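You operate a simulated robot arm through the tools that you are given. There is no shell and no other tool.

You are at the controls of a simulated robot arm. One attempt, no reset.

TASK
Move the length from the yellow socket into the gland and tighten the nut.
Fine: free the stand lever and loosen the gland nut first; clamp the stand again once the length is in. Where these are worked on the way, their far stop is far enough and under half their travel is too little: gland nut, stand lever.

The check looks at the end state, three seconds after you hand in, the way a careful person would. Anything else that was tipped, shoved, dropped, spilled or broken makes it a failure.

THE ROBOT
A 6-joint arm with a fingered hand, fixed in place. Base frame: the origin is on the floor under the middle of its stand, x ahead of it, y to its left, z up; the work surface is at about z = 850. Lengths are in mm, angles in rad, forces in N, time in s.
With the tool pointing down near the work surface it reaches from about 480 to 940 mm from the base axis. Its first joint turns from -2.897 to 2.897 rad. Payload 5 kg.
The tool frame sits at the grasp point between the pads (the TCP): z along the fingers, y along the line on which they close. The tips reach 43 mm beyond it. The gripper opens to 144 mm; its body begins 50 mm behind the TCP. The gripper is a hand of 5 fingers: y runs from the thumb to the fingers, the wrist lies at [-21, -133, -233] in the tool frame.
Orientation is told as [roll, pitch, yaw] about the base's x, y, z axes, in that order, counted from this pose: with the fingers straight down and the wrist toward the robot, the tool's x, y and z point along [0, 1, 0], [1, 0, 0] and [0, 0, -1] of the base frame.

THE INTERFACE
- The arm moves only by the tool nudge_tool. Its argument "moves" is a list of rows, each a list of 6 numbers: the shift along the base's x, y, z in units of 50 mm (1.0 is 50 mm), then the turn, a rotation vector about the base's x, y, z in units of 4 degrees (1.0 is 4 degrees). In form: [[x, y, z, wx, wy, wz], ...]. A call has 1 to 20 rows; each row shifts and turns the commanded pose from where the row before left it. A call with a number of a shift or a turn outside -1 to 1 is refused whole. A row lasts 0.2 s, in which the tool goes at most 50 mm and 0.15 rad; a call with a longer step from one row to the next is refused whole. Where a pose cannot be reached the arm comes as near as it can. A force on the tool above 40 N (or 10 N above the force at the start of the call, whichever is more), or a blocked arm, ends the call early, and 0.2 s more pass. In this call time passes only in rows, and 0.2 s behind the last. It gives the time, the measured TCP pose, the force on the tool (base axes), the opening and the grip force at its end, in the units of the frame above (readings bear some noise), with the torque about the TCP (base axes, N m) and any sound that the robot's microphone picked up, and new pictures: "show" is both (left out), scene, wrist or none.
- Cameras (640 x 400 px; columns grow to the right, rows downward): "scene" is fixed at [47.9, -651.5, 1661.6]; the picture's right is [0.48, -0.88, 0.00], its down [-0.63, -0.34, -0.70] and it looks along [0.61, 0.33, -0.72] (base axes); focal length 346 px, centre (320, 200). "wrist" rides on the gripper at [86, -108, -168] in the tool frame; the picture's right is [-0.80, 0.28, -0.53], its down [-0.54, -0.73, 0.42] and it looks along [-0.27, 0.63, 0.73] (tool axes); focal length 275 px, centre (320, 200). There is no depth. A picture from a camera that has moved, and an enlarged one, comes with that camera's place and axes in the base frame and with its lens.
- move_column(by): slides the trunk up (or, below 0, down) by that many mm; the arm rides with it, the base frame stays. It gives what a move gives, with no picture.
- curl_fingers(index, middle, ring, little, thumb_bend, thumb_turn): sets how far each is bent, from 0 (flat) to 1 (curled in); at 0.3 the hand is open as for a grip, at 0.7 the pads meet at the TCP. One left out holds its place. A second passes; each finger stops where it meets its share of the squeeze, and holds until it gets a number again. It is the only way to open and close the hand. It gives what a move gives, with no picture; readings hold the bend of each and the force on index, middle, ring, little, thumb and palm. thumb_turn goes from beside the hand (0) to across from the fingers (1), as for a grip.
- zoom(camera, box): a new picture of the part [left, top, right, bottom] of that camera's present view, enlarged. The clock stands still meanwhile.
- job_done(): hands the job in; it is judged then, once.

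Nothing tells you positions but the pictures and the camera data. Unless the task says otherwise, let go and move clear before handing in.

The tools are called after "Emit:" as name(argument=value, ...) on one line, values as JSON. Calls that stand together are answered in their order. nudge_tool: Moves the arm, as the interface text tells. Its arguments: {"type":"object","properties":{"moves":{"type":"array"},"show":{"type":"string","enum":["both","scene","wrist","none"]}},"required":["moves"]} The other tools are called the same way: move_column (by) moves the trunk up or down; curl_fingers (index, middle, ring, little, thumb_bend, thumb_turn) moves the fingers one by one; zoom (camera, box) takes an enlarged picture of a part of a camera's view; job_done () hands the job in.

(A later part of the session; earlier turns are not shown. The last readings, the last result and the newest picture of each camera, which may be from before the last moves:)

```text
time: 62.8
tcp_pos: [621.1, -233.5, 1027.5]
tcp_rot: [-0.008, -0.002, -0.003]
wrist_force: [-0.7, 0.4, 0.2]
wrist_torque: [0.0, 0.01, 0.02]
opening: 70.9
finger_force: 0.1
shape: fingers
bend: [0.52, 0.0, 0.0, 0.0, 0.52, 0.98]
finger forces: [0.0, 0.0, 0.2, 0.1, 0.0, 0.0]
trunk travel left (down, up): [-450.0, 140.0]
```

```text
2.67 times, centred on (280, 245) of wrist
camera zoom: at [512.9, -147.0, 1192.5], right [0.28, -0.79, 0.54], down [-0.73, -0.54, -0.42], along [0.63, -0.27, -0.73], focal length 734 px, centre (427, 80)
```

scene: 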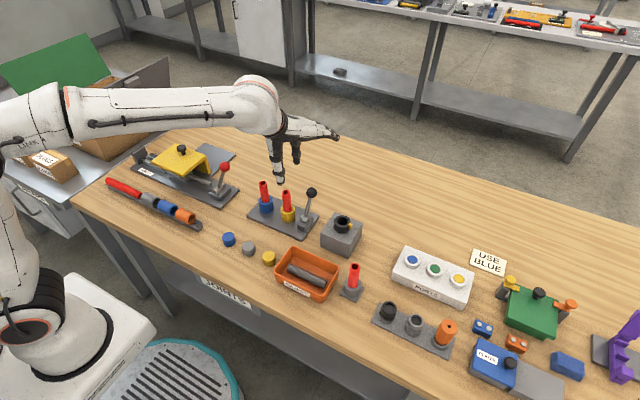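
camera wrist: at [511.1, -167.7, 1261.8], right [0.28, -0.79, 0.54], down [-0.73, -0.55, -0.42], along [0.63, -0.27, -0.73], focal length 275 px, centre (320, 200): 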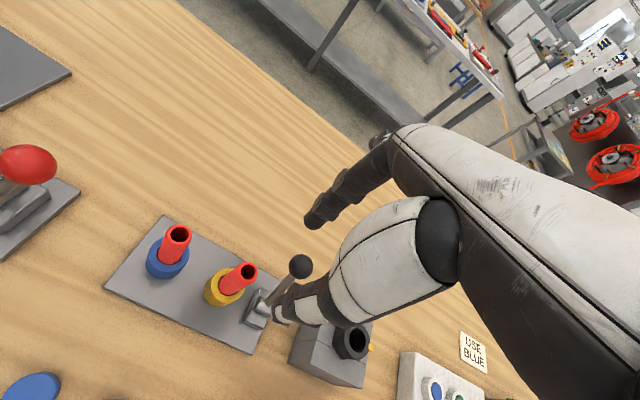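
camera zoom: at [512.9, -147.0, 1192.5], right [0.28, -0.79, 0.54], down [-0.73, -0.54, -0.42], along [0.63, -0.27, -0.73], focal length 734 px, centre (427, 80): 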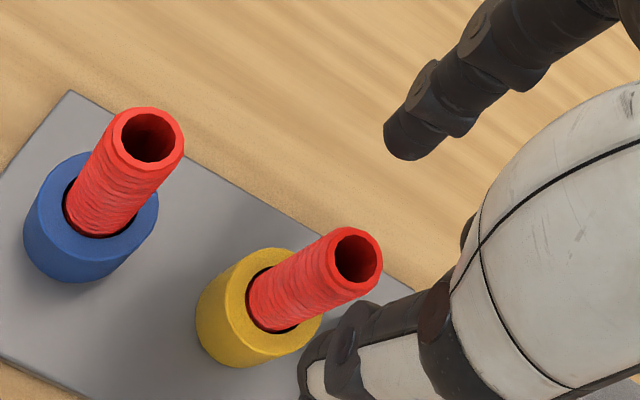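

Thumb and index sit either side of the yellow-socket length, clear of the blue one and the lever. I'll descend around it to about z=962.

Emit:
nudge_tool(moves=[[0, -0.02, -0.4, 0, 0, 0], [0, 0, -0.4, 0, 0, 0], [0, 0, -0.3, 0, 0, 0], [0, 0, -0.2, 0, 0, 0]], show="none")

Emit:
zoom(camera="scene", box=[250, 160, 346, 240])

Emit:
zoom(camera="wrist", box=[200, 170, 360, 320])

```text
time: 63.8
tcp_pos: [619.6, -235.2, 962.1]
tcp_rot: [-0.007, -0.001, 0.001]
wrist_force: [0.4, -0.4, 0.4]
wrist_torque: [0.01, -0.03, -0.01]
opening: 70.9
finger_force: 0.1
shape: fingers
bend: [0.52, 0.0, 0.0, 0.0, 0.52, 0.98]
finger forces: [0.0, 0.0, 0.0, 0.0, 0.0, 0.0]
trunk travel left (down, up): [-450.0, 140.0]
```

```text
5.00 times, centred on (298, 200) of scene
camera zoom: at [47.9, -651.5, 1661.6], right [0.48, -0.88, 0.0], down [-0.63, -0.34, -0.7], along [0.61, 0.33, -0.72], focal length 1732 px, centre (430, 200)
```

zoom: 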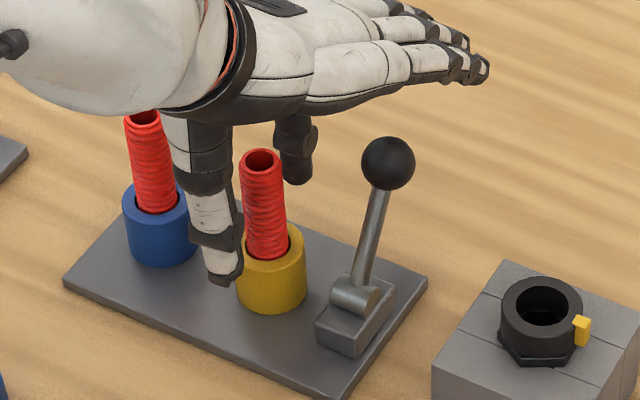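

```text
2.67 times, centred on (280, 245) of wrist
camera zoom: at [512.0, -148.3, 1127.3], right [0.28, -0.79, 0.54], down [-0.73, -0.55, -0.42], along [0.63, -0.27, -0.73], focal length 734 px, centre (427, 80)
```

zoom: 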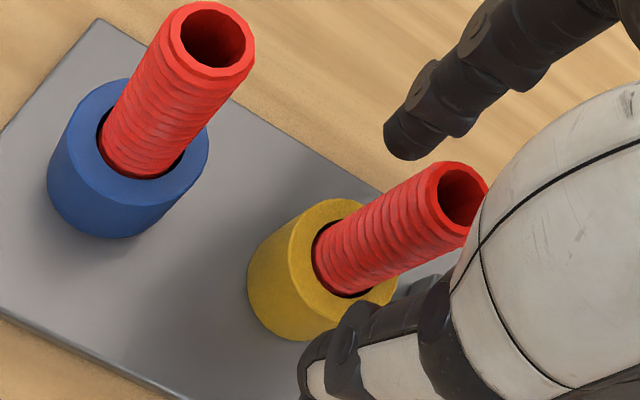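

Emit:
curl_fingers(index=0.62, thumb_bend=0.63)

Emit:
zoom(camera="scene", box=[250, 160, 346, 240])

Emit:
zoom(camera="wrist", box=[200, 170, 360, 320])

```text
time: 64.8
tcp_pos: [619.0, -235.0, 962.9]
tcp_rot: [-0.006, -0.001, -0.001]
wrist_force: [-0.3, 0.0, -0.3]
wrist_torque: [0.01, -0.05, -0.02]
opening: 34.2
finger_force: 0.0
shape: fingers
bend: [0.62, 0.0, 0.0, 0.0, 0.63, 0.98]
finger forces: [0.0, 0.0, 0.1, 0.0, 0.0, 0.0]
trunk travel left (down, up): [-450.0, 140.0]
```

```text
5.00 times, centred on (298, 200) of scene
camera zoom: at [47.9, -651.5, 1661.6], right [0.48, -0.88, 0.0], down [-0.63, -0.34, -0.7], along [0.61, 0.33, -0.72], focal length 1732 px, centre (430, 200)
```

zoom: 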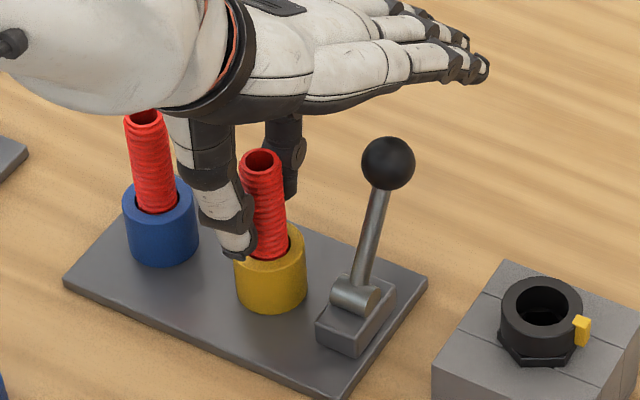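

```text
2.67 times, centred on (280, 245) of wrist
camera zoom: at [512.1, -148.2, 1127.7], right [0.28, -0.79, 0.54], down [-0.73, -0.54, -0.42], along [0.63, -0.27, -0.73], focal length 734 px, centre (427, 80)
```

zoom: 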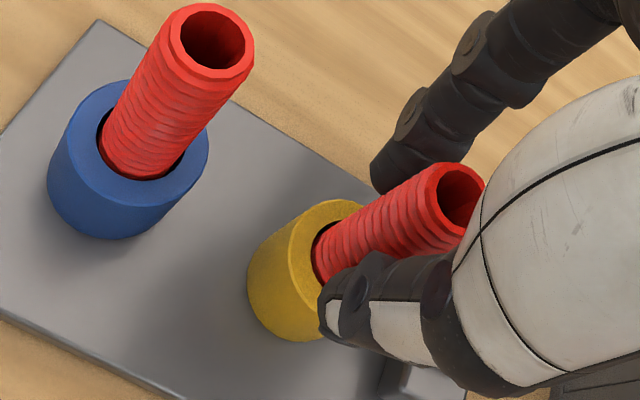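

Emit:
curl_fingers(index=0.64, thumb_bend=0.66)

Emit:
curl_fingers(index=0.66, thumb_bend=0.68)

```text
time: 65.8
tcp_pos: [619.9, -234.8, 962.7]
tcp_rot: [-0.007, -0.003, -0.002]
wrist_force: [0.8, -0.4, -0.1]
wrist_torque: [0.0, -0.03, -0.01]
opening: 27.9
finger_force: 1.0
shape: fingers
bend: [0.63, 0.0, 0.0, 0.0, 0.65, 0.97]
finger forces: [1.1, 0.0, 0.0, 0.0, 1.0, 0.2]
trunk travel left (down, up): [-450.0, 140.0]
```

```text
time: 66.8
tcp_pos: [620.5, -234.9, 963.5]
tcp_rot: [-0.007, -0.002, -0.001]
wrist_force: [-0.5, -0.9, -0.5]
wrist_torque: [0.0, -0.01, 0.01]
opening: 26.7
finger_force: 2.4
shape: fingers
bend: [0.64, 0.0, 0.0, 0.0, 0.66, 0.97]
finger forces: [2.9, 0.1, 0.0, 0.0, 2.6, 0.0]
trunk travel left (down, up): [-450.0, 140.0]
```

Even contact on the length, 2.9 N and 2.6 N. I'll firm the grip and lift slowly, checking that only the length comes up.

Emit:
curl_fingers(index=0.72, thumb_bend=0.74)

Emit:
nudge_tool(moves=[[0, 0, 0.15, 0, 0, 0], [0, 0, 0.2, 0, 0, 0]], show="none")

Emit:
zoom(camera="scene", box=[250, 160, 346, 240])

Emit:
zoom(camera="wrist", box=[200, 170, 360, 320])

```text
time: 67.8
tcp_pos: [620.7, -235.0, 963.6]
tcp_rot: [-0.006, -0.001, 0.0]
wrist_force: [1.1, 0.1, 0.9]
wrist_torque: [-0.02, -0.04, -0.02]
opening: 24.4
finger_force: 10.8
shape: fingers
bend: [0.63, 0.0, 0.0, 0.0, 0.68, 0.97]
finger forces: [11.1, 0.0, 0.0, 0.1, 10.4, 0.0]
trunk travel left (down, up): [-450.0, 140.0]
```

```text
time: 68.4
tcp_pos: [620.1, -235.8, 979.6]
tcp_rot: [-0.004, -0.001, -0.001]
wrist_force: [-0.8, 1.1, -0.6]
wrist_torque: [0.04, -0.01, 0.0]
opening: 24.4
finger_force: 10.4
shape: fingers
bend: [0.63, 0.0, 0.0, 0.0, 0.68, 0.97]
finger forces: [11.0, 0.1, 0.1, 0.0, 10.5, 0.1]
trunk travel left (down, up): [-450.0, 140.0]
```

```text
5.00 times, centred on (298, 200) of scene
camera zoom: at [47.9, -651.5, 1661.6], right [0.48, -0.88, 0.0], down [-0.63, -0.34, -0.7], along [0.61, 0.33, -0.72], focal length 1732 px, centre (430, 200)
```

zoom: 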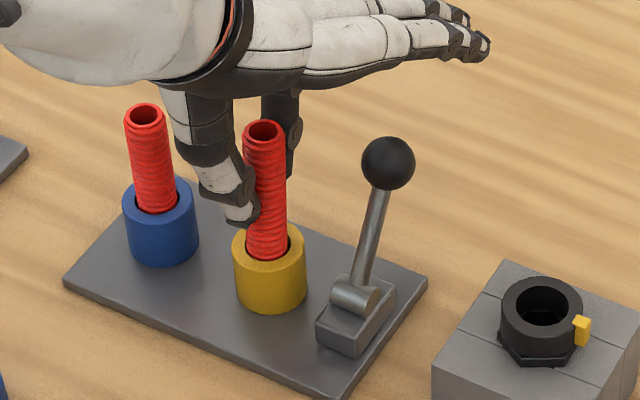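

```text
2.67 times, centred on (280, 245) of wrist
camera zoom: at [512.0, -148.3, 1144.9], right [0.28, -0.79, 0.54], down [-0.73, -0.54, -0.42], along [0.63, -0.27, -0.73], focal length 734 px, centre (427, 80)
```

zoom: 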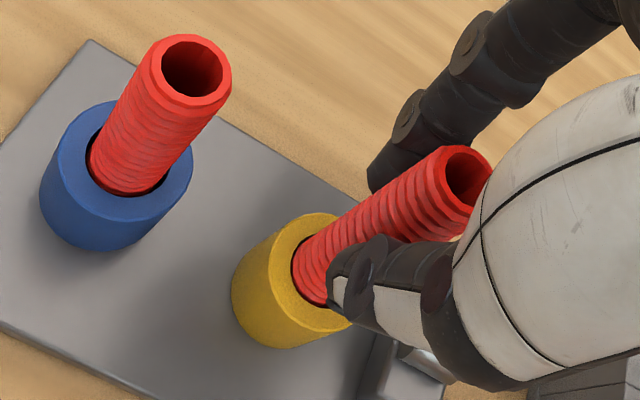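

The length rises cleanly while the plate stays put. I'll lift it fully out.

Emit:
nudge_tool(moves=[[0, 0, 0.3, 0, 0, 0], [0, 0, 0.4, 0, 0, 0], [0, 0, 0.4, 0, 0, 0], [0, 0, 0.5, 0, 0, 0], [0, 0, 0.4, 0, 0, 0]], show="none")

Emit:
zoom(camera="scene", box=[240, 130, 368, 240])

Emit:
zoom(camera="wrist", box=[200, 170, 360, 320])

```text
time: 69.6
tcp_pos: [621.1, -234.6, 1080.7]
tcp_rot: [-0.008, -0.001, -0.003]
wrist_force: [-0.1, 0.5, -0.6]
wrist_torque: [0.0, 0.0, 0.02]
opening: 24.5
finger_force: 11.1
shape: fingers
bend: [0.63, 0.0, 0.0, 0.0, 0.68, 0.97]
finger forces: [11.0, 0.1, 0.1, 0.0, 10.6, 0.0]
trunk travel left (down, up): [-450.0, 140.0]
```

```text
3.64 times, centred on (304, 185) of scene
camera zoom: at [47.9, -651.5, 1661.6], right [0.48, -0.88, 0.0], down [-0.63, -0.34, -0.7], along [0.61, 0.33, -0.72], focal length 1260 px, centre (378, 254)
```

zoom: 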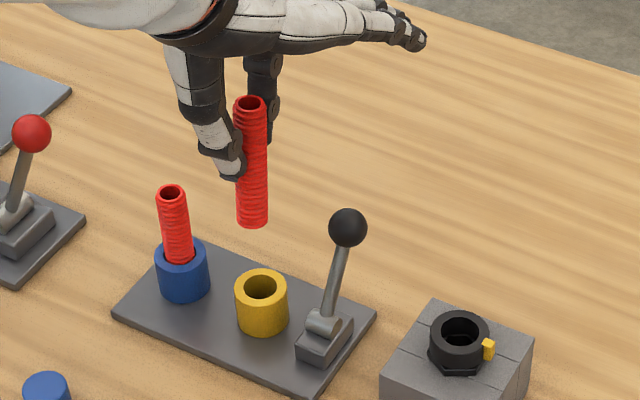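

```text
2.67 times, centred on (280, 245) of wrist
camera zoom: at [513.4, -148.7, 1244.3], right [0.28, -0.79, 0.54], down [-0.73, -0.54, -0.42], along [0.63, -0.27, -0.73], focal length 734 px, centre (427, 80)
```

zoom: 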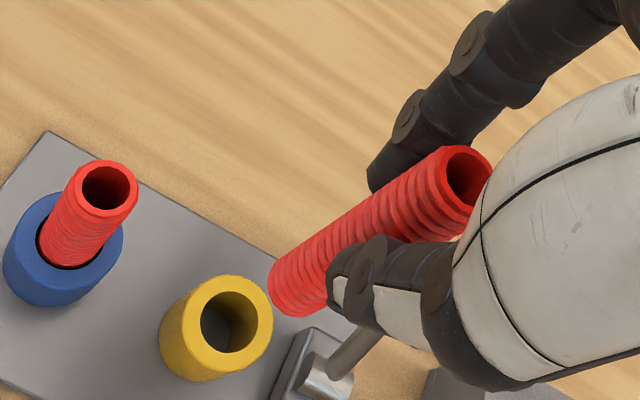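

The length is out: it is about 105 mm long and tilted roughly 5° in the x–z plane, with its top toward the fingers. I'll raise a bit, pitch the hand −5.3° about y to stand it upright, and carry it toward the gland.

Emit:
nudge_tool(moves=[[0, 0, 0.4, 0, -0.66, 0], [0, 0, 0.2, 0, -0.66, 0], [0, -0.6, 0, 0, 0, 0], [0, -0.8, 0, 0, 0, 0], [0, -0.8, 0, 0, 0, 0], [0, -0.7, 0, 0, 0, 0], [0, -0.5, 0, 0, 0, 0]], show="none")

Emit:
zoom(camera="scene", box=[280, 120, 408, 240])

Emit:
zoom(camera="wrist", box=[200, 170, 360, 320])

```text
time: 71.2
tcp_pos: [621.6, -405.8, 1109.6]
tcp_rot: [-0.005, -0.092, 0.0]
wrist_force: [0.6, -0.1, 0.1]
wrist_torque: [-0.02, 0.04, 0.0]
opening: 24.4
finger_force: 10.8
shape: fingers
bend: [0.63, 0.0, 0.0, 0.0, 0.68, 0.97]
finger forces: [10.9, 0.0, 0.0, 0.0, 10.4, 0.0]
trunk travel left (down, up): [-450.0, 140.0]
```

```text
3.33 times, centred on (344, 180) of scene
camera zoom: at [47.9, -651.5, 1661.6], right [0.48, -0.88, 0.0], down [-0.63, -0.34, -0.7], along [0.61, 0.33, -0.72], focal length 1155 px, centre (240, 267)
```

zoom: 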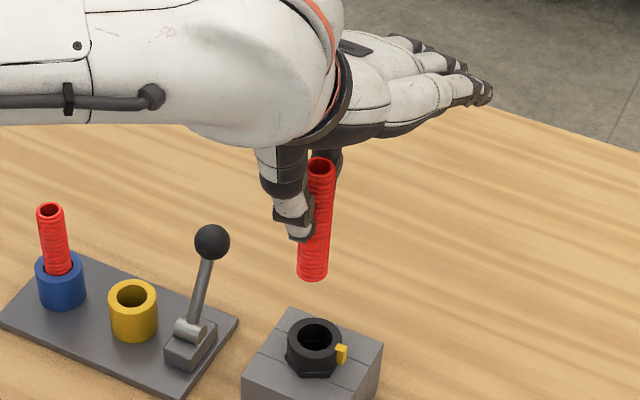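

```text
2.67 times, centred on (280, 245) of wrist
camera zoom: at [498.7, -319.2, 1264.3], right [0.23, -0.79, 0.56], down [-0.68, -0.55, -0.49], along [0.69, -0.27, -0.67], focal length 734 px, centre (427, 80)
```

zoom: 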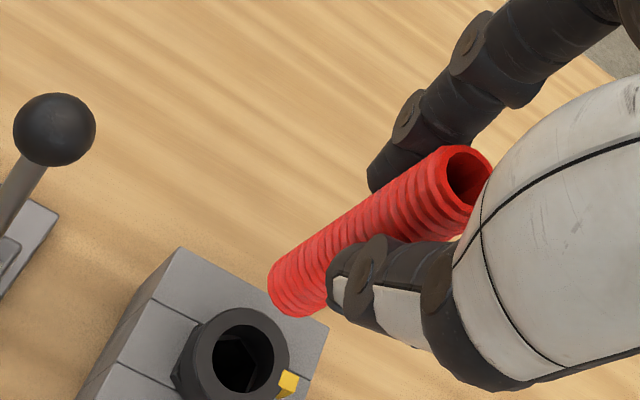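

The length is now upright at about (629,-401) with its bottom at z≈1006. The gland hole is at about (620,-409.5). I'll shift over it, lower until the bottom is just above the nut, and re-check.

Emit:
nudge_tool(moves=[[-0.18, -0.17, 0, 0, 0, 0], [0, 0, -0.4, 0, 0, 0], [0, 0, -0.4, 0, 0, 0], [0, 0, -0.2, 0, 0, 0]], show="none")

Emit:
zoom(camera="scene", box=[308, 160, 380, 220])

Emit:
zoom(camera="wrist", box=[220, 200, 348, 320])

```text
time: 72.2
tcp_pos: [612.7, -413.5, 1060.8]
tcp_rot: [-0.008, -0.092, -0.002]
wrist_force: [0.5, 0.0, -0.3]
wrist_torque: [0.02, 0.02, 0.01]
opening: 24.7
finger_force: 11.1
shape: fingers
bend: [0.63, 0.0, 0.0, 0.0, 0.68, 0.97]
finger forces: [10.9, 0.1, 0.0, 0.0, 10.4, 0.1]
trunk travel left (down, up): [-450.0, 140.0]
```

```text
6.67 times, centred on (344, 190) of scene
camera zoom: at [47.9, -651.5, 1661.6], right [0.48, -0.88, 0.0], down [-0.63, -0.34, -0.7], along [0.61, 0.33, -0.72], focal length 2310 px, centre (160, 267)
```

zoom: 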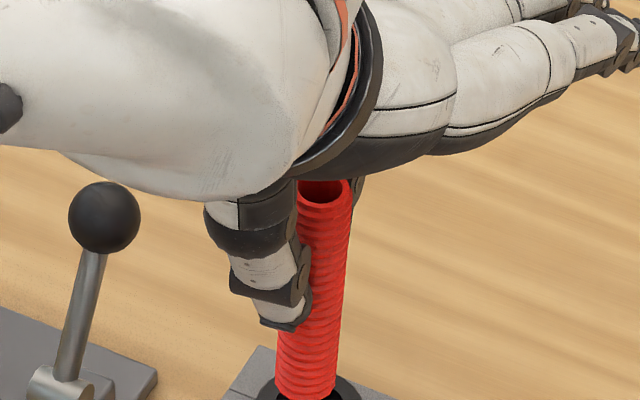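

```text
3.33 times, centred on (284, 260) of wrist
camera zoom: at [489.7, -326.5, 1215.3], right [0.23, -0.79, 0.56], down [-0.68, -0.54, -0.49], along [0.69, -0.27, -0.67], focal length 918 px, centre (440, 0)
```

zoom: 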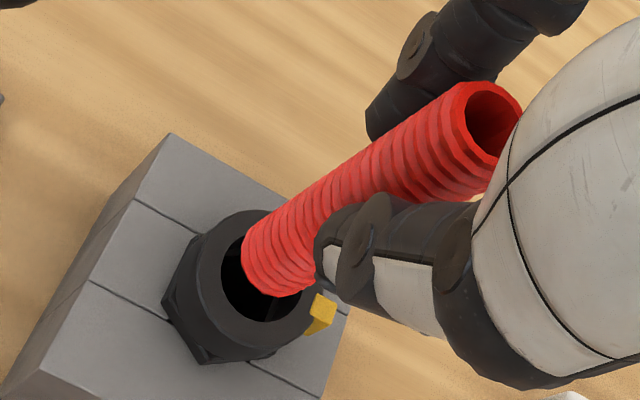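

Emit:
zoom(camera="scene", box=[318, 205, 366, 235])

Emit:
zoom(camera="wrist", box=[250, 250, 330, 315])

```text
13.33 times, centred on (342, 220) of scene
camera zoom: at [47.9, -651.5, 1661.6], right [0.48, -0.88, 0.0], down [-0.63, -0.34, -0.7], along [0.61, 0.33, -0.72], focal length 4620 px, centre (27, -67)
```

zoom: 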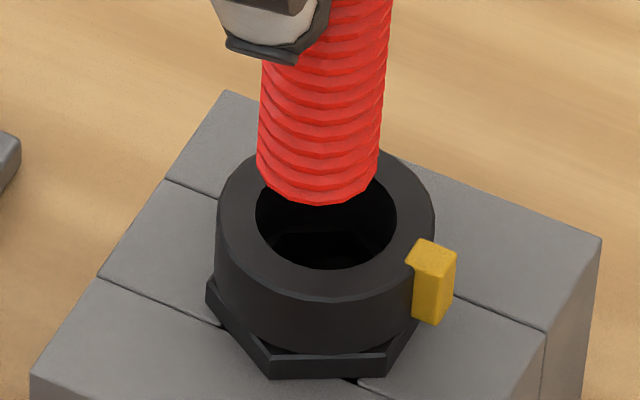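

```text
6.15 times, centred on (290, 282) of wrist
camera zoom: at [489.7, -326.5, 1215.3], right [0.23, -0.79, 0.56], down [-0.68, -0.54, -0.49], along [0.69, -0.27, -0.67], focal length 1694 px, centre (505, -308)
```

zoom: 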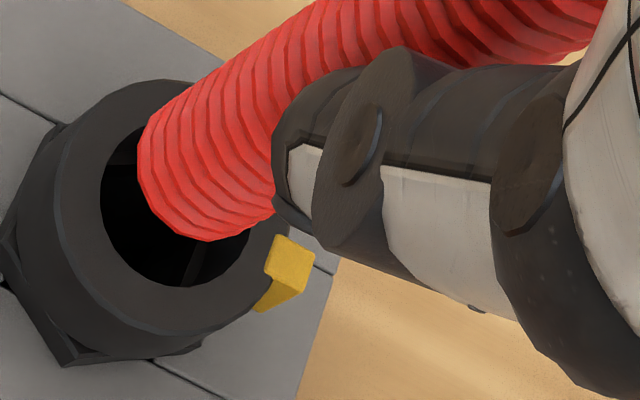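

From both cameras the length's lower end is within about 2 mm of the hole axis and wants roughly (+0.5,−1.8) mm. I'll make that correction and lower gently, watching the force.

Emit:
nudge_tool(moves=[[0.01, -0.036, 0, 0, 0, 0], [0, 0, -0.15, 0, 0, 0], [0, 0, -0.1, 0, 0, 0]], show="none")

Emit:
zoom(camera="scene", box=[318, 205, 366, 235])

Emit:
zoom(camera="wrist", box=[250, 250, 330, 315])

```text
time: 73.0
tcp_pos: [614.0, -416.6, 1047.7]
tcp_rot: [-0.007, -0.093, 0.0]
wrist_force: [0.1, 0.1, -0.1]
wrist_torque: [0.01, 0.03, 0.02]
opening: 24.4
finger_force: 10.3
shape: fingers
bend: [0.63, 0.0, 0.0, 0.0, 0.68, 0.97]
finger forces: [10.9, 0.0, 0.0, 0.1, 10.3, 0.0]
trunk travel left (down, up): [-450.0, 140.0]
```

```text
13.33 times, centred on (342, 220) of scene
camera zoom: at [47.9, -651.5, 1661.6], right [0.48, -0.88, 0.0], down [-0.63, -0.34, -0.7], along [0.61, 0.33, -0.72], focal length 4620 px, centre (27, -67)
```

zoom: 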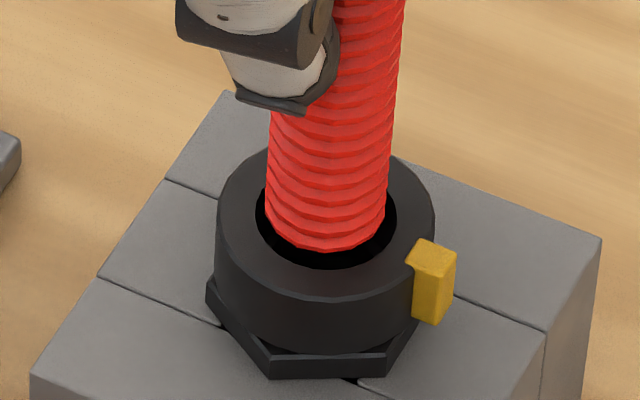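

```text
6.15 times, centred on (290, 282) of wrist
camera zoom: at [489.8, -329.0, 1201.9], right [0.23, -0.79, 0.56], down [-0.68, -0.54, -0.49], along [0.69, -0.27, -0.67], focal length 1694 px, centre (505, -308)
```

zoom: 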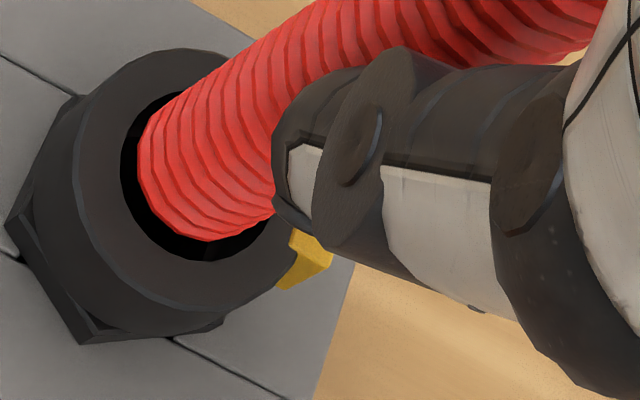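

The length's end is centred over the hole in both views. I'll lower it in.

Emit:
nudge_tool(moves=[[0, 0, -0.15, 0, 0, 0], [0, 0, -0.15, 0, 0, 0]], show="none")

Emit:
zoom(camera="scene", box=[318, 205, 366, 235])

Emit:
zoom(camera="wrist", box=[250, 250, 330, 315])

```text
time: 73.6
tcp_pos: [613.6, -416.3, 1032.3]
tcp_rot: [-0.005, -0.094, -0.001]
wrist_force: [0.3, -0.2, 0.0]
wrist_torque: [0.05, -0.02, 0.0]
opening: 24.3
finger_force: 10.7
shape: fingers
bend: [0.63, 0.0, 0.0, 0.0, 0.68, 0.97]
finger forces: [11.0, 0.1, 0.1, 0.2, 10.4, 0.0]
trunk travel left (down, up): [-450.0, 140.0]
```

```text
13.33 times, centred on (342, 220) of scene
camera zoom: at [47.9, -651.5, 1661.6], right [0.48, -0.88, 0.0], down [-0.63, -0.34, -0.7], along [0.61, 0.33, -0.72], focal length 4620 px, centre (27, -67)
```

zoom: 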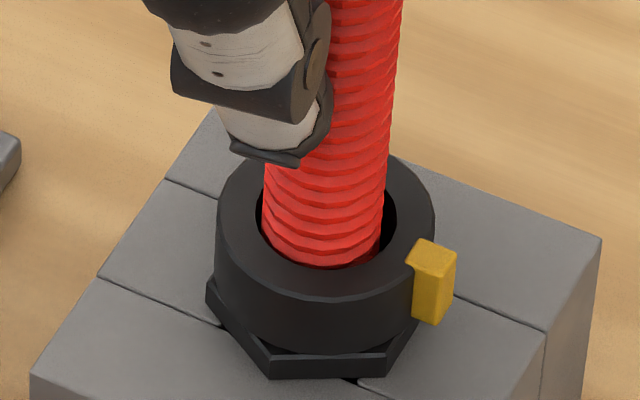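

```text
6.15 times, centred on (290, 282) of wrist
camera zoom: at [489.5, -328.5, 1186.8], right [0.23, -0.79, 0.56], down [-0.68, -0.54, -0.49], along [0.69, -0.27, -0.67], focal length 1694 px, centre (505, -308)
```

zoom: 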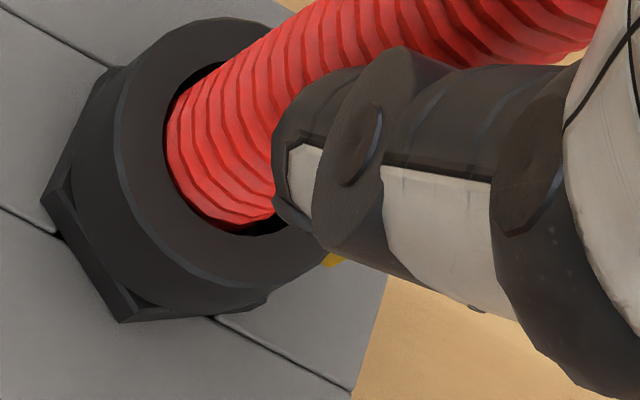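

The end has entered the nut bore with no force. I'll continue down in small steps.

Emit:
nudge_tool(moves=[[0.005, -0.012, -0.15, 0, 0, 0], [0, 0, -0.15, 0, 0, 0], [0, 0, -0.15, 0, 0, 0]], show="none")

Emit:
zoom(camera="scene", box=[308, 185, 372, 235])

Emit:
zoom(camera="wrist", box=[240, 230, 340, 315])

```text
time: 74.4
tcp_pos: [613.6, -416.1, 1010.1]
tcp_rot: [-0.007, -0.091, -0.002]
wrist_force: [-0.4, -0.6, 0.4]
wrist_torque: [0.01, 0.0, 0.03]
opening: 24.3
finger_force: 11.1
shape: fingers
bend: [0.63, 0.0, 0.0, 0.0, 0.68, 0.97]
finger forces: [10.9, 0.0, 0.0, 0.1, 10.4, 0.1]
trunk travel left (down, up): [-450.0, 140.0]
```

```text
8.00 times, centred on (340, 210) of scene
camera zoom: at [47.9, -651.5, 1661.6], right [0.48, -0.88, 0.0], down [-0.63, -0.34, -0.7], along [0.61, 0.33, -0.72], focal length 2772 px, centre (160, 120)
```

zoom: 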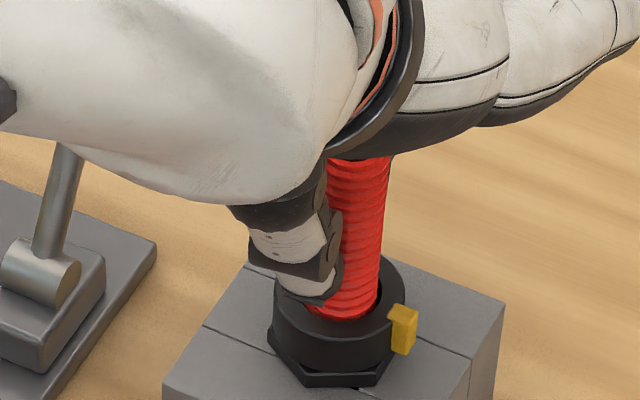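

```text
4.71 times, centred on (290, 272) of wrist
camera zoom: at [490.0, -329.4, 1164.0], right [0.23, -0.79, 0.56], down [-0.68, -0.54, -0.49], along [0.69, -0.27, -0.67], focal length 1295 px, centre (461, -141)
```

zoom: 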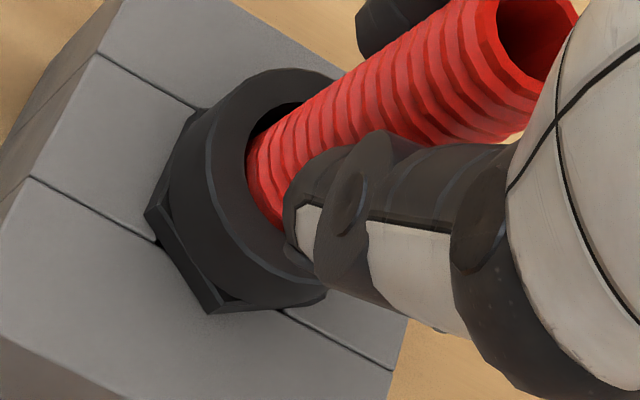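

Emit:
nudge_tool(moves=[[0, 0, -0.15, 0, 0, 0], [0, 0, -0.13, 0, 0, 0]], show="none")

Emit:
zoom(camera="scene", box=[308, 185, 372, 235])

Emit:
zoom(camera="wrist", box=[240, 230, 340, 315])

```text
time: 75.0
tcp_pos: [614.0, -416.5, 997.6]
tcp_rot: [-0.006, -0.096, 0.002]
wrist_force: [0.1, 0.2, 0.5]
wrist_torque: [-0.02, -0.02, -0.01]
opening: 24.6
finger_force: 10.8
shape: fingers
bend: [0.63, 0.0, 0.0, 0.0, 0.68, 0.97]
finger forces: [10.9, 0.0, 0.0, 0.0, 10.4, 0.1]
trunk travel left (down, up): [-450.0, 140.0]
```

```text
8.00 times, centred on (340, 210) of scene
camera zoom: at [47.9, -651.5, 1661.6], right [0.48, -0.88, 0.0], down [-0.63, -0.34, -0.7], along [0.61, 0.33, -0.72], focal length 2772 px, centre (160, 120)
```

zoom: 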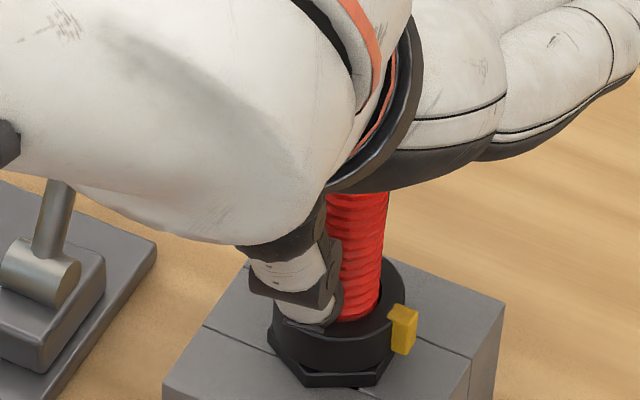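

```text
4.71 times, centred on (290, 272) of wrist
camera zoom: at [489.9, -330.1, 1150.7], right [0.23, -0.79, 0.56], down [-0.68, -0.54, -0.49], along [0.69, -0.27, -0.67], focal length 1295 px, centre (461, -141)
```

zoom: 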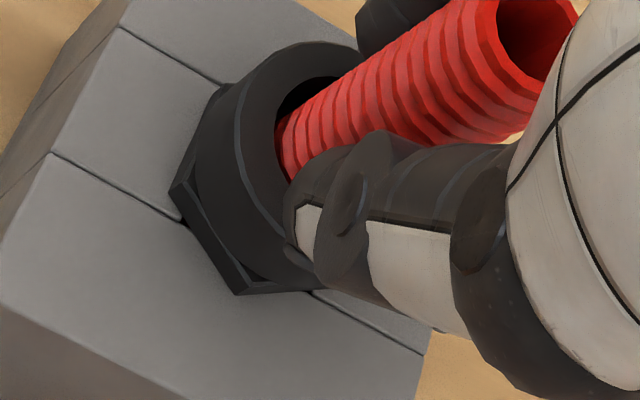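

No resistance down to about 48 mm deep, and the thumb tip is now at the nut top. I'll open the pinch so the length can settle in the gland.

Emit:
curl_fingers(index=0.59, thumb_bend=0.62)

Emit:
zoom(camera="scene", box=[308, 185, 372, 235])

Emit:
zoom(camera="wrist", box=[240, 200, 368, 320])

```text
time: 76.0
tcp_pos: [613.6, -416.9, 996.4]
tcp_rot: [-0.007, -0.093, 0.0]
wrist_force: [0.2, -0.1, -0.2]
wrist_torque: [-0.05, -0.02, -0.02]
opening: 40.3
finger_force: 0.0
shape: fingers
bend: [0.59, 0.0, 0.0, 0.0, 0.62, 0.97]
finger forces: [0.1, 0.0, 0.1, 0.0, 0.0, 0.0]
trunk travel left (down, up): [-450.0, 140.0]
```

```text
8.00 times, centred on (340, 210) of scene
camera zoom: at [47.9, -651.5, 1661.6], right [0.48, -0.88, 0.0], down [-0.63, -0.34, -0.7], along [0.61, 0.33, -0.72], focal length 2772 px, centre (160, 120)
```

zoom: 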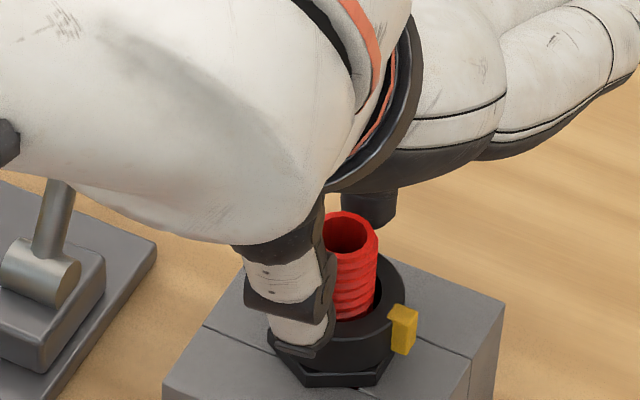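

```text
3.33 times, centred on (304, 260) of wrist
camera zoom: at [489.8, -330.0, 1150.9], right [0.23, -0.79, 0.56], down [-0.68, -0.54, -0.49], along [0.69, -0.27, -0.67], focal length 918 px, centre (373, 0)
```

zoom: 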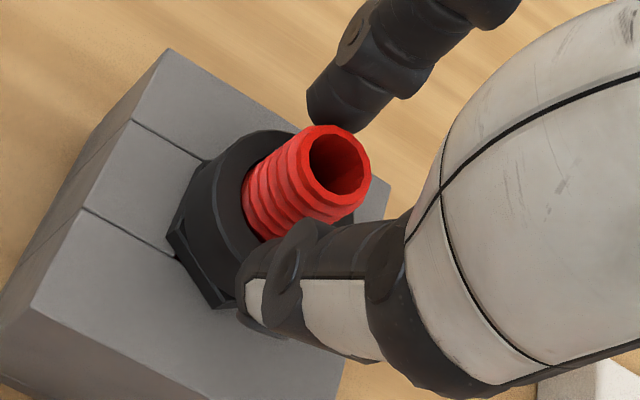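

The length dropped home on release: its top is now at about z≈973, so roughly 75 mm is inside and 32 mm stands above the nut. I'll open wider, rise, level the hand, and turn to yaw +40° to grip the nut for tightening.

Emit:
curl_fingers(index=0.5, thumb_bend=0.5)

Emit:
nudge_tool(moves=[[0, 0, 0.4, 0, 0, 0], [0, 0, 0.6, 0, 0, 0], [0.1, 0.04, 0, 0, 0.66, 0], [0.1, 0.03, 0, 0, 0.66, 0], [0, 0, 0, 0, 0, 1], [0, 0, 0, 0, 0, 1], [0, 0, 0, 0, 0, 1], [0, 0, 0, 0, 0, 1], [0, 0, 0, 0, 0, 1], [0, 0, 0, 0, 0, 1], [0, 0, 0, 0, 0, 1], [0, 0, 0, 0, 0, 1], [0, 0, 0, 0, 0, 1], [0, 0, 0, 0, 0, 1]], show="none")

Emit:
zoom(camera="scene", box=[290, 170, 386, 240])

Emit:
zoom(camera="wrist", box=[200, 170, 360, 320])

```text
time: 77.0
tcp_pos: [613.8, -416.3, 997.4]
tcp_rot: [-0.008, -0.096, -0.001]
wrist_force: [0.0, -0.5, -0.2]
wrist_torque: [0.0, 0.01, 0.03]
opening: 78.1
finger_force: 0.1
shape: fingers
bend: [0.5, 0.0, 0.0, 0.0, 0.5, 0.97]
finger forces: [0.1, 0.0, 0.1, 0.0, 0.1, 0.1]
trunk travel left (down, up): [-450.0, 140.0]
```

```text
time: 80.0
tcp_pos: [622.9, -412.7, 1046.3]
tcp_rot: [-0.007, -0.002, 0.698]
wrist_force: [0.5, -0.4, 0.2]
wrist_torque: [0.0, 0.03, 0.01]
opening: 78.0
finger_force: 0.1
shape: fingers
bend: [0.5, 0.0, 0.0, 0.0, 0.5, 0.97]
finger forces: [0.0, 0.0, 0.0, 0.1, 0.0, 0.0]
trunk travel left (down, up): [-450.0, 140.0]
```

```text
5.71 times, centred on (338, 205) of scene
camera zoom: at [47.9, -651.5, 1661.6], right [0.48, -0.88, 0.0], down [-0.63, -0.34, -0.7], along [0.61, 0.33, -0.72], focal length 1980 px, centre (217, 171)
```

zoom: 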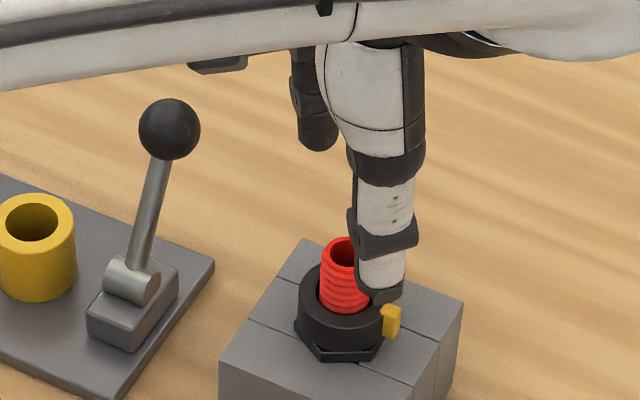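

```text
2.67 times, centred on (280, 245) of wrist
camera zoom: at [484.3, -416.8, 1211.5], right [0.73, -0.43, 0.54], down [-0.2, -0.88, -0.42], along [0.66, 0.2, -0.73], focal length 734 px, centre (427, 80)
```

zoom: 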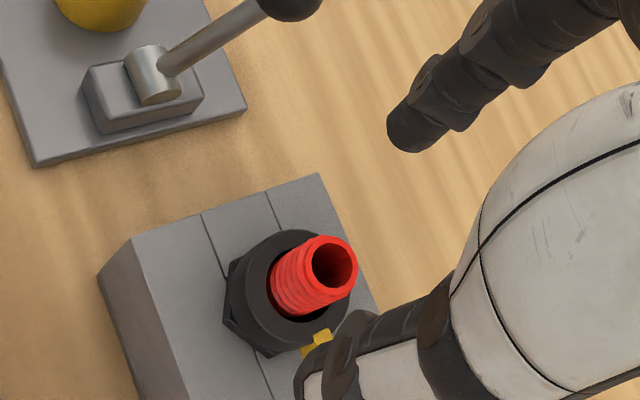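

The thumb clears the lug in plan, so I'll descend around the nut with the length between the fingers.

Emit:
nudge_tool(moves=[[0, 0, -0.4, 0, 0, 0], [0, 0, -0.4, 0, 0, 0], [0.01, -0.01, -0.4, 0, 0, 0], [0, 0, -0.34, 0, 0, 0]], show="none")

Emit:
zoom(camera="scene", box=[290, 170, 386, 240])

Emit:
zoom(camera="wrist", box=[240, 200, 368, 320])

```text
time: 81.0
tcp_pos: [622.9, -414.0, 969.2]
tcp_rot: [-0.006, -0.001, 0.696]
wrist_force: [0.3, -0.6, -0.6]
wrist_torque: [-0.01, 0.0, 0.03]
opening: 78.3
finger_force: 0.1
shape: fingers
bend: [0.5, 0.0, 0.0, 0.0, 0.5, 0.97]
finger forces: [0.1, 0.1, 0.0, 0.1, 0.0, 0.0]
trunk travel left (down, up): [-450.0, 140.0]
```

```text
5.71 times, centred on (338, 205) of scene
camera zoom: at [47.9, -651.5, 1661.6], right [0.48, -0.88, 0.0], down [-0.63, -0.34, -0.7], along [0.61, 0.33, -0.72], focal length 1980 px, centre (217, 171)
```

zoom: 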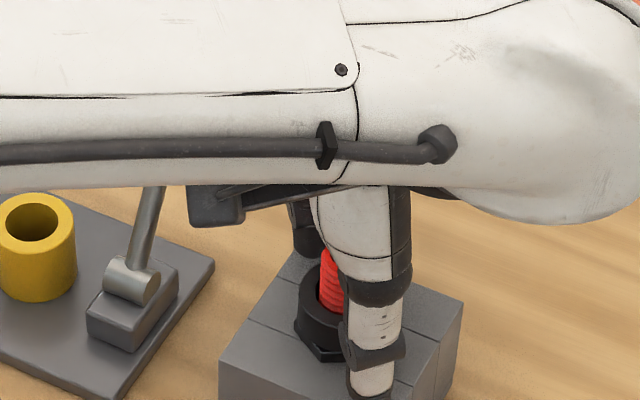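

```text
3.33 times, centred on (304, 260) of wrist
camera zoom: at [485.2, -416.3, 1134.6], right [0.73, -0.43, 0.54], down [-0.21, -0.88, -0.42], along [0.66, 0.2, -0.73], focal length 918 px, centre (373, 0)
```

zoom: 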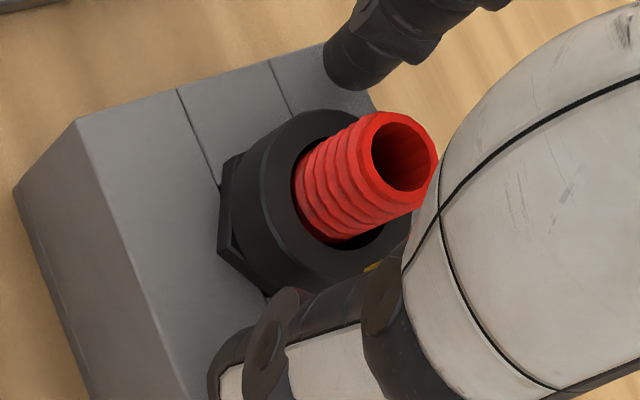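

Emit:
curl_fingers(index=0.58, thumb_bend=0.58)

Emit:
curl_fingers(index=0.6, thumb_bend=0.6)

```text
time: 82.0
tcp_pos: [623.7, -412.4, 970.0]
tcp_rot: [-0.005, -0.003, 0.698]
wrist_force: [0.3, 0.4, -0.4]
wrist_torque: [-0.05, 0.01, 0.0]
opening: 54.0
finger_force: 0.1
shape: fingers
bend: [0.57, 0.0, 0.0, 0.0, 0.57, 0.97]
finger forces: [0.0, 0.0, 0.1, 0.0, 0.1, 0.1]
trunk travel left (down, up): [-450.0, 140.0]
```

```text
time: 83.0
tcp_pos: [624.5, -412.8, 970.3]
tcp_rot: [-0.007, -0.003, 0.698]
wrist_force: [-0.4, 0.4, 0.1]
wrist_torque: [0.01, 0.04, 0.01]
opening: 47.8
finger_force: 1.4
shape: fingers
bend: [0.59, 0.0, 0.0, 0.0, 0.58, 0.97]
finger forces: [1.1, 0.0, 0.0, 0.1, 1.8, 0.0]
trunk travel left (down, up): [-450.0, 140.0]
```

Even contact again. I'll squeeze firmer and turn clockwise to tighten, following the nut axis.

Emit:
curl_fingers(index=0.66, thumb_bend=0.66)

Emit:
nudge_tool(moves=[[-0.0066, -0.0052, 0, 0, 0, -1], [-0.007, -0.0047, 0, 0, 0, -1], [-0.0073, -0.0042, 0, 0, 0, -1], [-0.0075, -0.0037, 0, 0, 0, -1], [-0.0078, -0.0031, 0, 0, 0, -1], [-0.008, -0.0026, 0, 0, 0, -1]], show="none")

Emit:
zoom(camera="scene", box=[290, 170, 386, 240])

Emit:
zoom(camera="wrist", box=[240, 200, 368, 320])

```text
time: 84.0
tcp_pos: [622.9, -412.9, 970.2]
tcp_rot: [-0.006, 0.0, 0.696]
wrist_force: [-1.5, 0.5, -0.9]
wrist_torque: [-0.03, 0.01, 0.02]
opening: 45.1
finger_force: 7.2
shape: fingers
bend: [0.6, 0.0, 0.0, 0.0, 0.6, 0.97]
finger forces: [6.8, 0.0, 0.0, 0.1, 7.6, 0.0]
trunk travel left (down, up): [-450.0, 140.0]
```

```text
time: 85.4
tcp_pos: [621.8, -415.0, 969.3]
tcp_rot: [-0.008, -0.003, 0.278]
wrist_force: [1.8, 0.4, 0.9]
wrist_torque: [0.1, -0.05, 0.01]
opening: 45.2
finger_force: 7.4
shape: fingers
bend: [0.59, 0.0, 0.0, 0.0, 0.61, 0.97]
finger forces: [8.7, 0.0, 0.0, 0.0, 7.2, 0.0]
trunk travel left (down, up): [-450.0, 140.0]
```

```text
5.71 times, centred on (338, 205) of scene
camera zoom: at [47.9, -651.5, 1661.6], right [0.48, -0.88, 0.0], down [-0.63, -0.34, -0.7], along [0.61, 0.33, -0.72], focal length 1980 px, centre (217, 171)
```

zoom: 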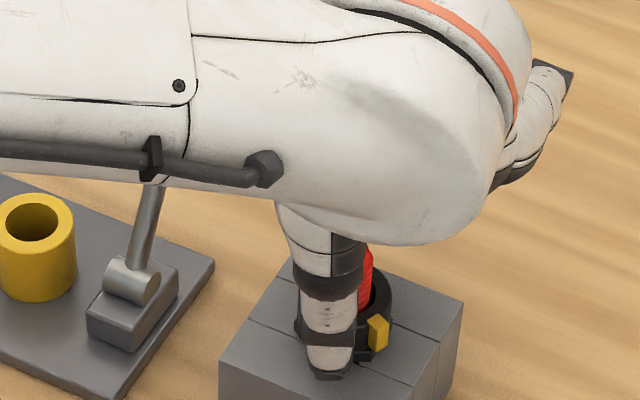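

```text
3.33 times, centred on (304, 260) of wrist
camera zoom: at [493.6, -360.8, 1134.6], right [0.49, -0.69, 0.54], down [-0.55, -0.72, -0.42], along [0.68, -0.09, -0.73], focal length 918 px, centre (373, 0)
```

zoom: 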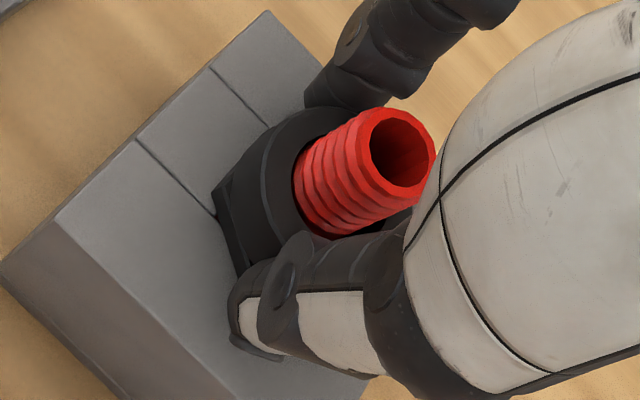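

The lug follows clockwise. I'll continue turning.

Emit:
nudge_tool(moves=[[-0.008, -0.002, 0, 0, 0, -1], [-0.0082, -0.0015, 0, 0, 0, -1], [-0.0083, -0.001, 0, 0, 0, -1], [-0.0084, -0.0004, 0, 0, 0, -1], [-0.0084, 0.0002, 0, 0, 0, -1], [-0.0084, 0.0008, 0, 0, 0, -1], [-0.0083, 0.0013, 0, 0, 0, -1], [-0.0082, 0.002, 0, 0, 0, -1]], show="none")

Emit:
zoom(camera="scene", box=[290, 170, 386, 240])

```text
time: 87.2
tcp_pos: [617.8, -414.3, 969.9]
tcp_rot: [-0.008, -0.002, -0.282]
wrist_force: [2.7, 2.9, 4.4]
wrist_torque: [0.13, -0.19, 0.02]
opening: 44.9
finger_force: 8.9
shape: fingers
bend: [0.59, 0.0, 0.0, 0.0, 0.61, 0.97]
finger forces: [9.9, 0.0, 0.1, 0.0, 7.5, 0.1]
trunk travel left (down, up): [-450.0, 140.0]
```

```text
5.71 times, centred on (338, 205) of scene
camera zoom: at [47.9, -651.5, 1661.6], right [0.48, -0.88, 0.0], down [-0.63, -0.34, -0.7], along [0.61, 0.33, -0.72], focal length 1980 px, centre (217, 171)
```

zoom: 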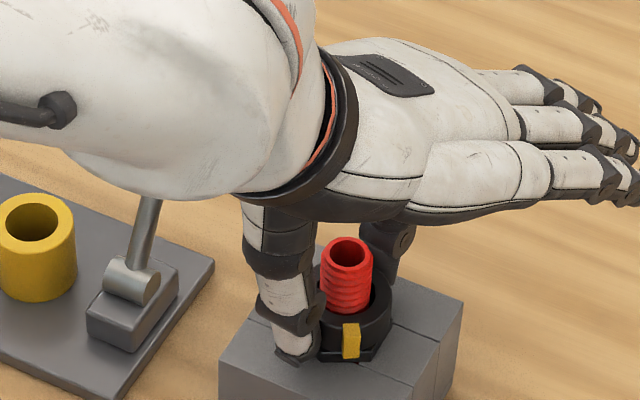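

Emit:
nudge_tool(moves=[[0.008, -0.004, 0, 0, 0, -1], [-0.004, 0.002, 0, 0, 0, -1], [-0.0077, 0.0035, 0, 0, 0, -1], [-0.0074, 0.004, 0, 0, 0, -1], [-0.0072, 0.0045, 0, 0, 0, -1], [-0.0068, 0.005, 0, 0, 0, -1], [-0.0064, 0.0055, 0, 0, 0, -1], [-0.006, 0.006, 0, 0, 0, -1]], show="none")

Emit:
zoom(camera="scene", box=[290, 170, 386, 240])

```text
time: 89.0
tcp_pos: [616.1, -414.0, 970.4]
tcp_rot: [-0.007, -0.001, -0.838]
wrist_force: [1.0, 2.9, 3.4]
wrist_torque: [0.11, -0.08, 0.0]
opening: 45.0
finger_force: 8.1
shape: fingers
bend: [0.59, 0.0, 0.0, 0.0, 0.61, 0.97]
finger forces: [8.0, 0.0, 0.0, 0.0, 8.6, 0.0]
trunk travel left (down, up): [-450.0, 140.0]
```

```text
5.71 times, centred on (338, 205) of scene
camera zoom: at [47.9, -651.5, 1661.6], right [0.48, -0.88, 0.0], down [-0.63, -0.34, -0.7], along [0.61, 0.33, -0.72], focal length 1980 px, centre (217, 171)
```

zoom: 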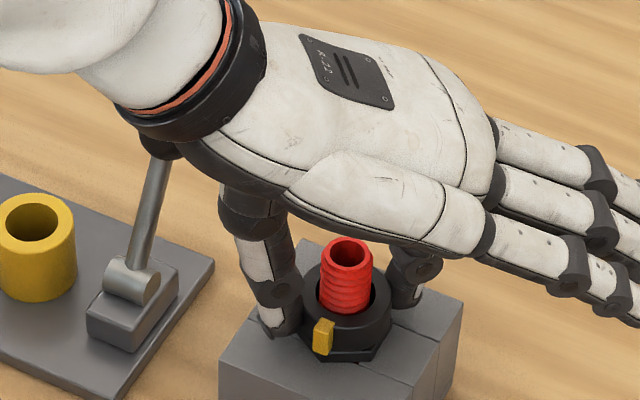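

Emit:
nudge_tool(moves=[[-0.0055, 0.0063, 0, 0, 0, -1], [-0.005, 0.0067, 0, 0, 0, -1], [-0.0045, 0.007, 0, 0, 0, -1], [-0.004, 0.0074, 0, 0, 0, -1], [-0.0036, 0.0076, 0, 0, 0, -1]], show="none")

Emit:
zoom(camera="scene", box=[300, 180, 380, 240])

```text
time: 90.2
tcp_pos: [614.8, -411.7, 970.7]
tcp_rot: [-0.006, -0.002, -1.189]
wrist_force: [2.9, -0.1, 2.4]
wrist_torque: [0.02, -0.17, -0.03]
opening: 44.3
finger_force: 8.1
shape: fingers
bend: [0.59, 0.0, 0.0, 0.0, 0.61, 0.97]
finger forces: [9.0, 0.1, 0.1, 0.0, 7.6, 0.0]
trunk travel left (down, up): [-450.0, 140.0]
```

```text
6.67 times, centred on (340, 210) of scene
camera zoom: at [47.9, -651.5, 1661.6], right [0.48, -0.88, 0.0], down [-0.63, -0.34, -0.7], along [0.61, 0.33, -0.72], focal length 2310 px, centre (187, 133)
```

zoom: 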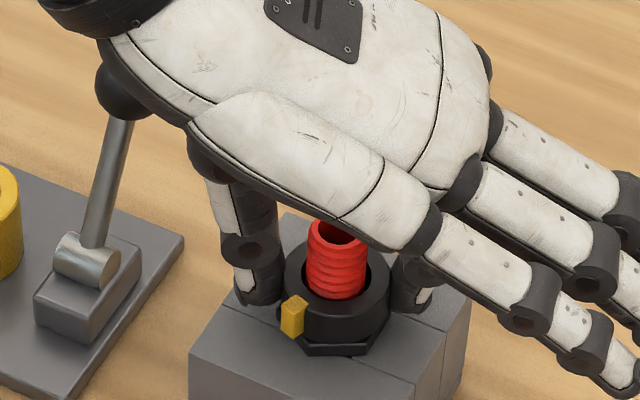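

The lug is back at about its starting angle, with no rise in torque yet. I'll keep turning clockwise until the stop is felt.

Emit:
nudge_tool(moves=[[-0.003, 0.0078, 0, 0, 0, -1], [-0.0024, 0.008, 0, 0, 0, -1], [-0.0018, 0.0082, 0, 0, 0, -1]], show="none")

Emit:
zoom(camera="scene", box=[300, 180, 380, 240])

```text
time: 91.0
tcp_pos: [614.4, -410.6, 970.3]
tcp_rot: [-0.008, 0.0, -1.397]
wrist_force: [2.5, -0.9, 1.9]
wrist_torque: [-0.06, -0.12, 0.08]
opening: 44.6
finger_force: 7.5
shape: fingers
bend: [0.59, 0.0, 0.0, 0.0, 0.61, 0.98]
finger forces: [7.9, 0.0, 0.1, 0.0, 6.4, 0.0]
trunk travel left (down, up): [-450.0, 140.0]
```

```text
6.67 times, centred on (340, 210) of scene
camera zoom: at [47.9, -651.5, 1661.6], right [0.48, -0.88, 0.0], down [-0.63, -0.34, -0.7], along [0.61, 0.33, -0.72], focal length 2310 px, centre (187, 133)
```

zoom: 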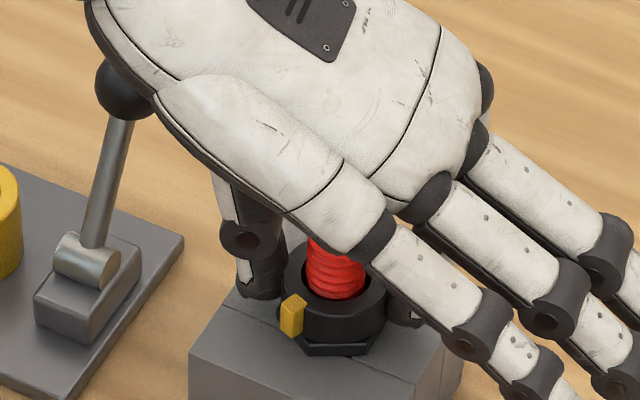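

The lug didn't move over the last 12° and torque is building to +0.08 N·m. I'll turn a little more to confirm it is at the stop.

Emit:
nudge_tool(moves=[[-0.001, 0.0083, 0, 0, 0, -1], [-0.0005, 0.0084, 0, 0, 0, -1]], show="none")

Emit:
zoom(camera="scene", box=[300, 180, 380, 240])

```text
time: 91.6
tcp_pos: [614.1, -410.0, 969.6]
tcp_rot: [-0.007, -0.002, -1.538]
wrist_force: [0.7, -0.5, -0.9]
wrist_torque: [-0.02, -0.03, 0.16]
opening: 43.4
finger_force: 6.5
shape: fingers
bend: [0.59, 0.0, 0.0, 0.0, 0.61, 0.99]
finger forces: [7.2, 0.0, 0.0, 0.1, 6.3, 0.0]
trunk travel left (down, up): [-450.0, 140.0]
```

```text
6.67 times, centred on (340, 210) of scene
camera zoom: at [47.9, -651.5, 1661.6], right [0.48, -0.88, 0.0], down [-0.63, -0.34, -0.7], along [0.61, 0.33, -0.72], focal length 2310 px, centre (187, 133)
```

zoom: 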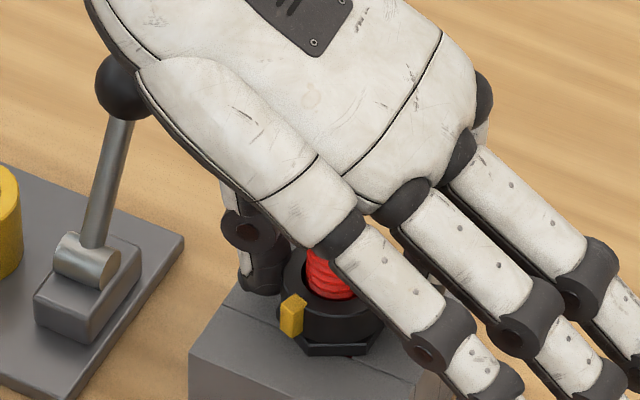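

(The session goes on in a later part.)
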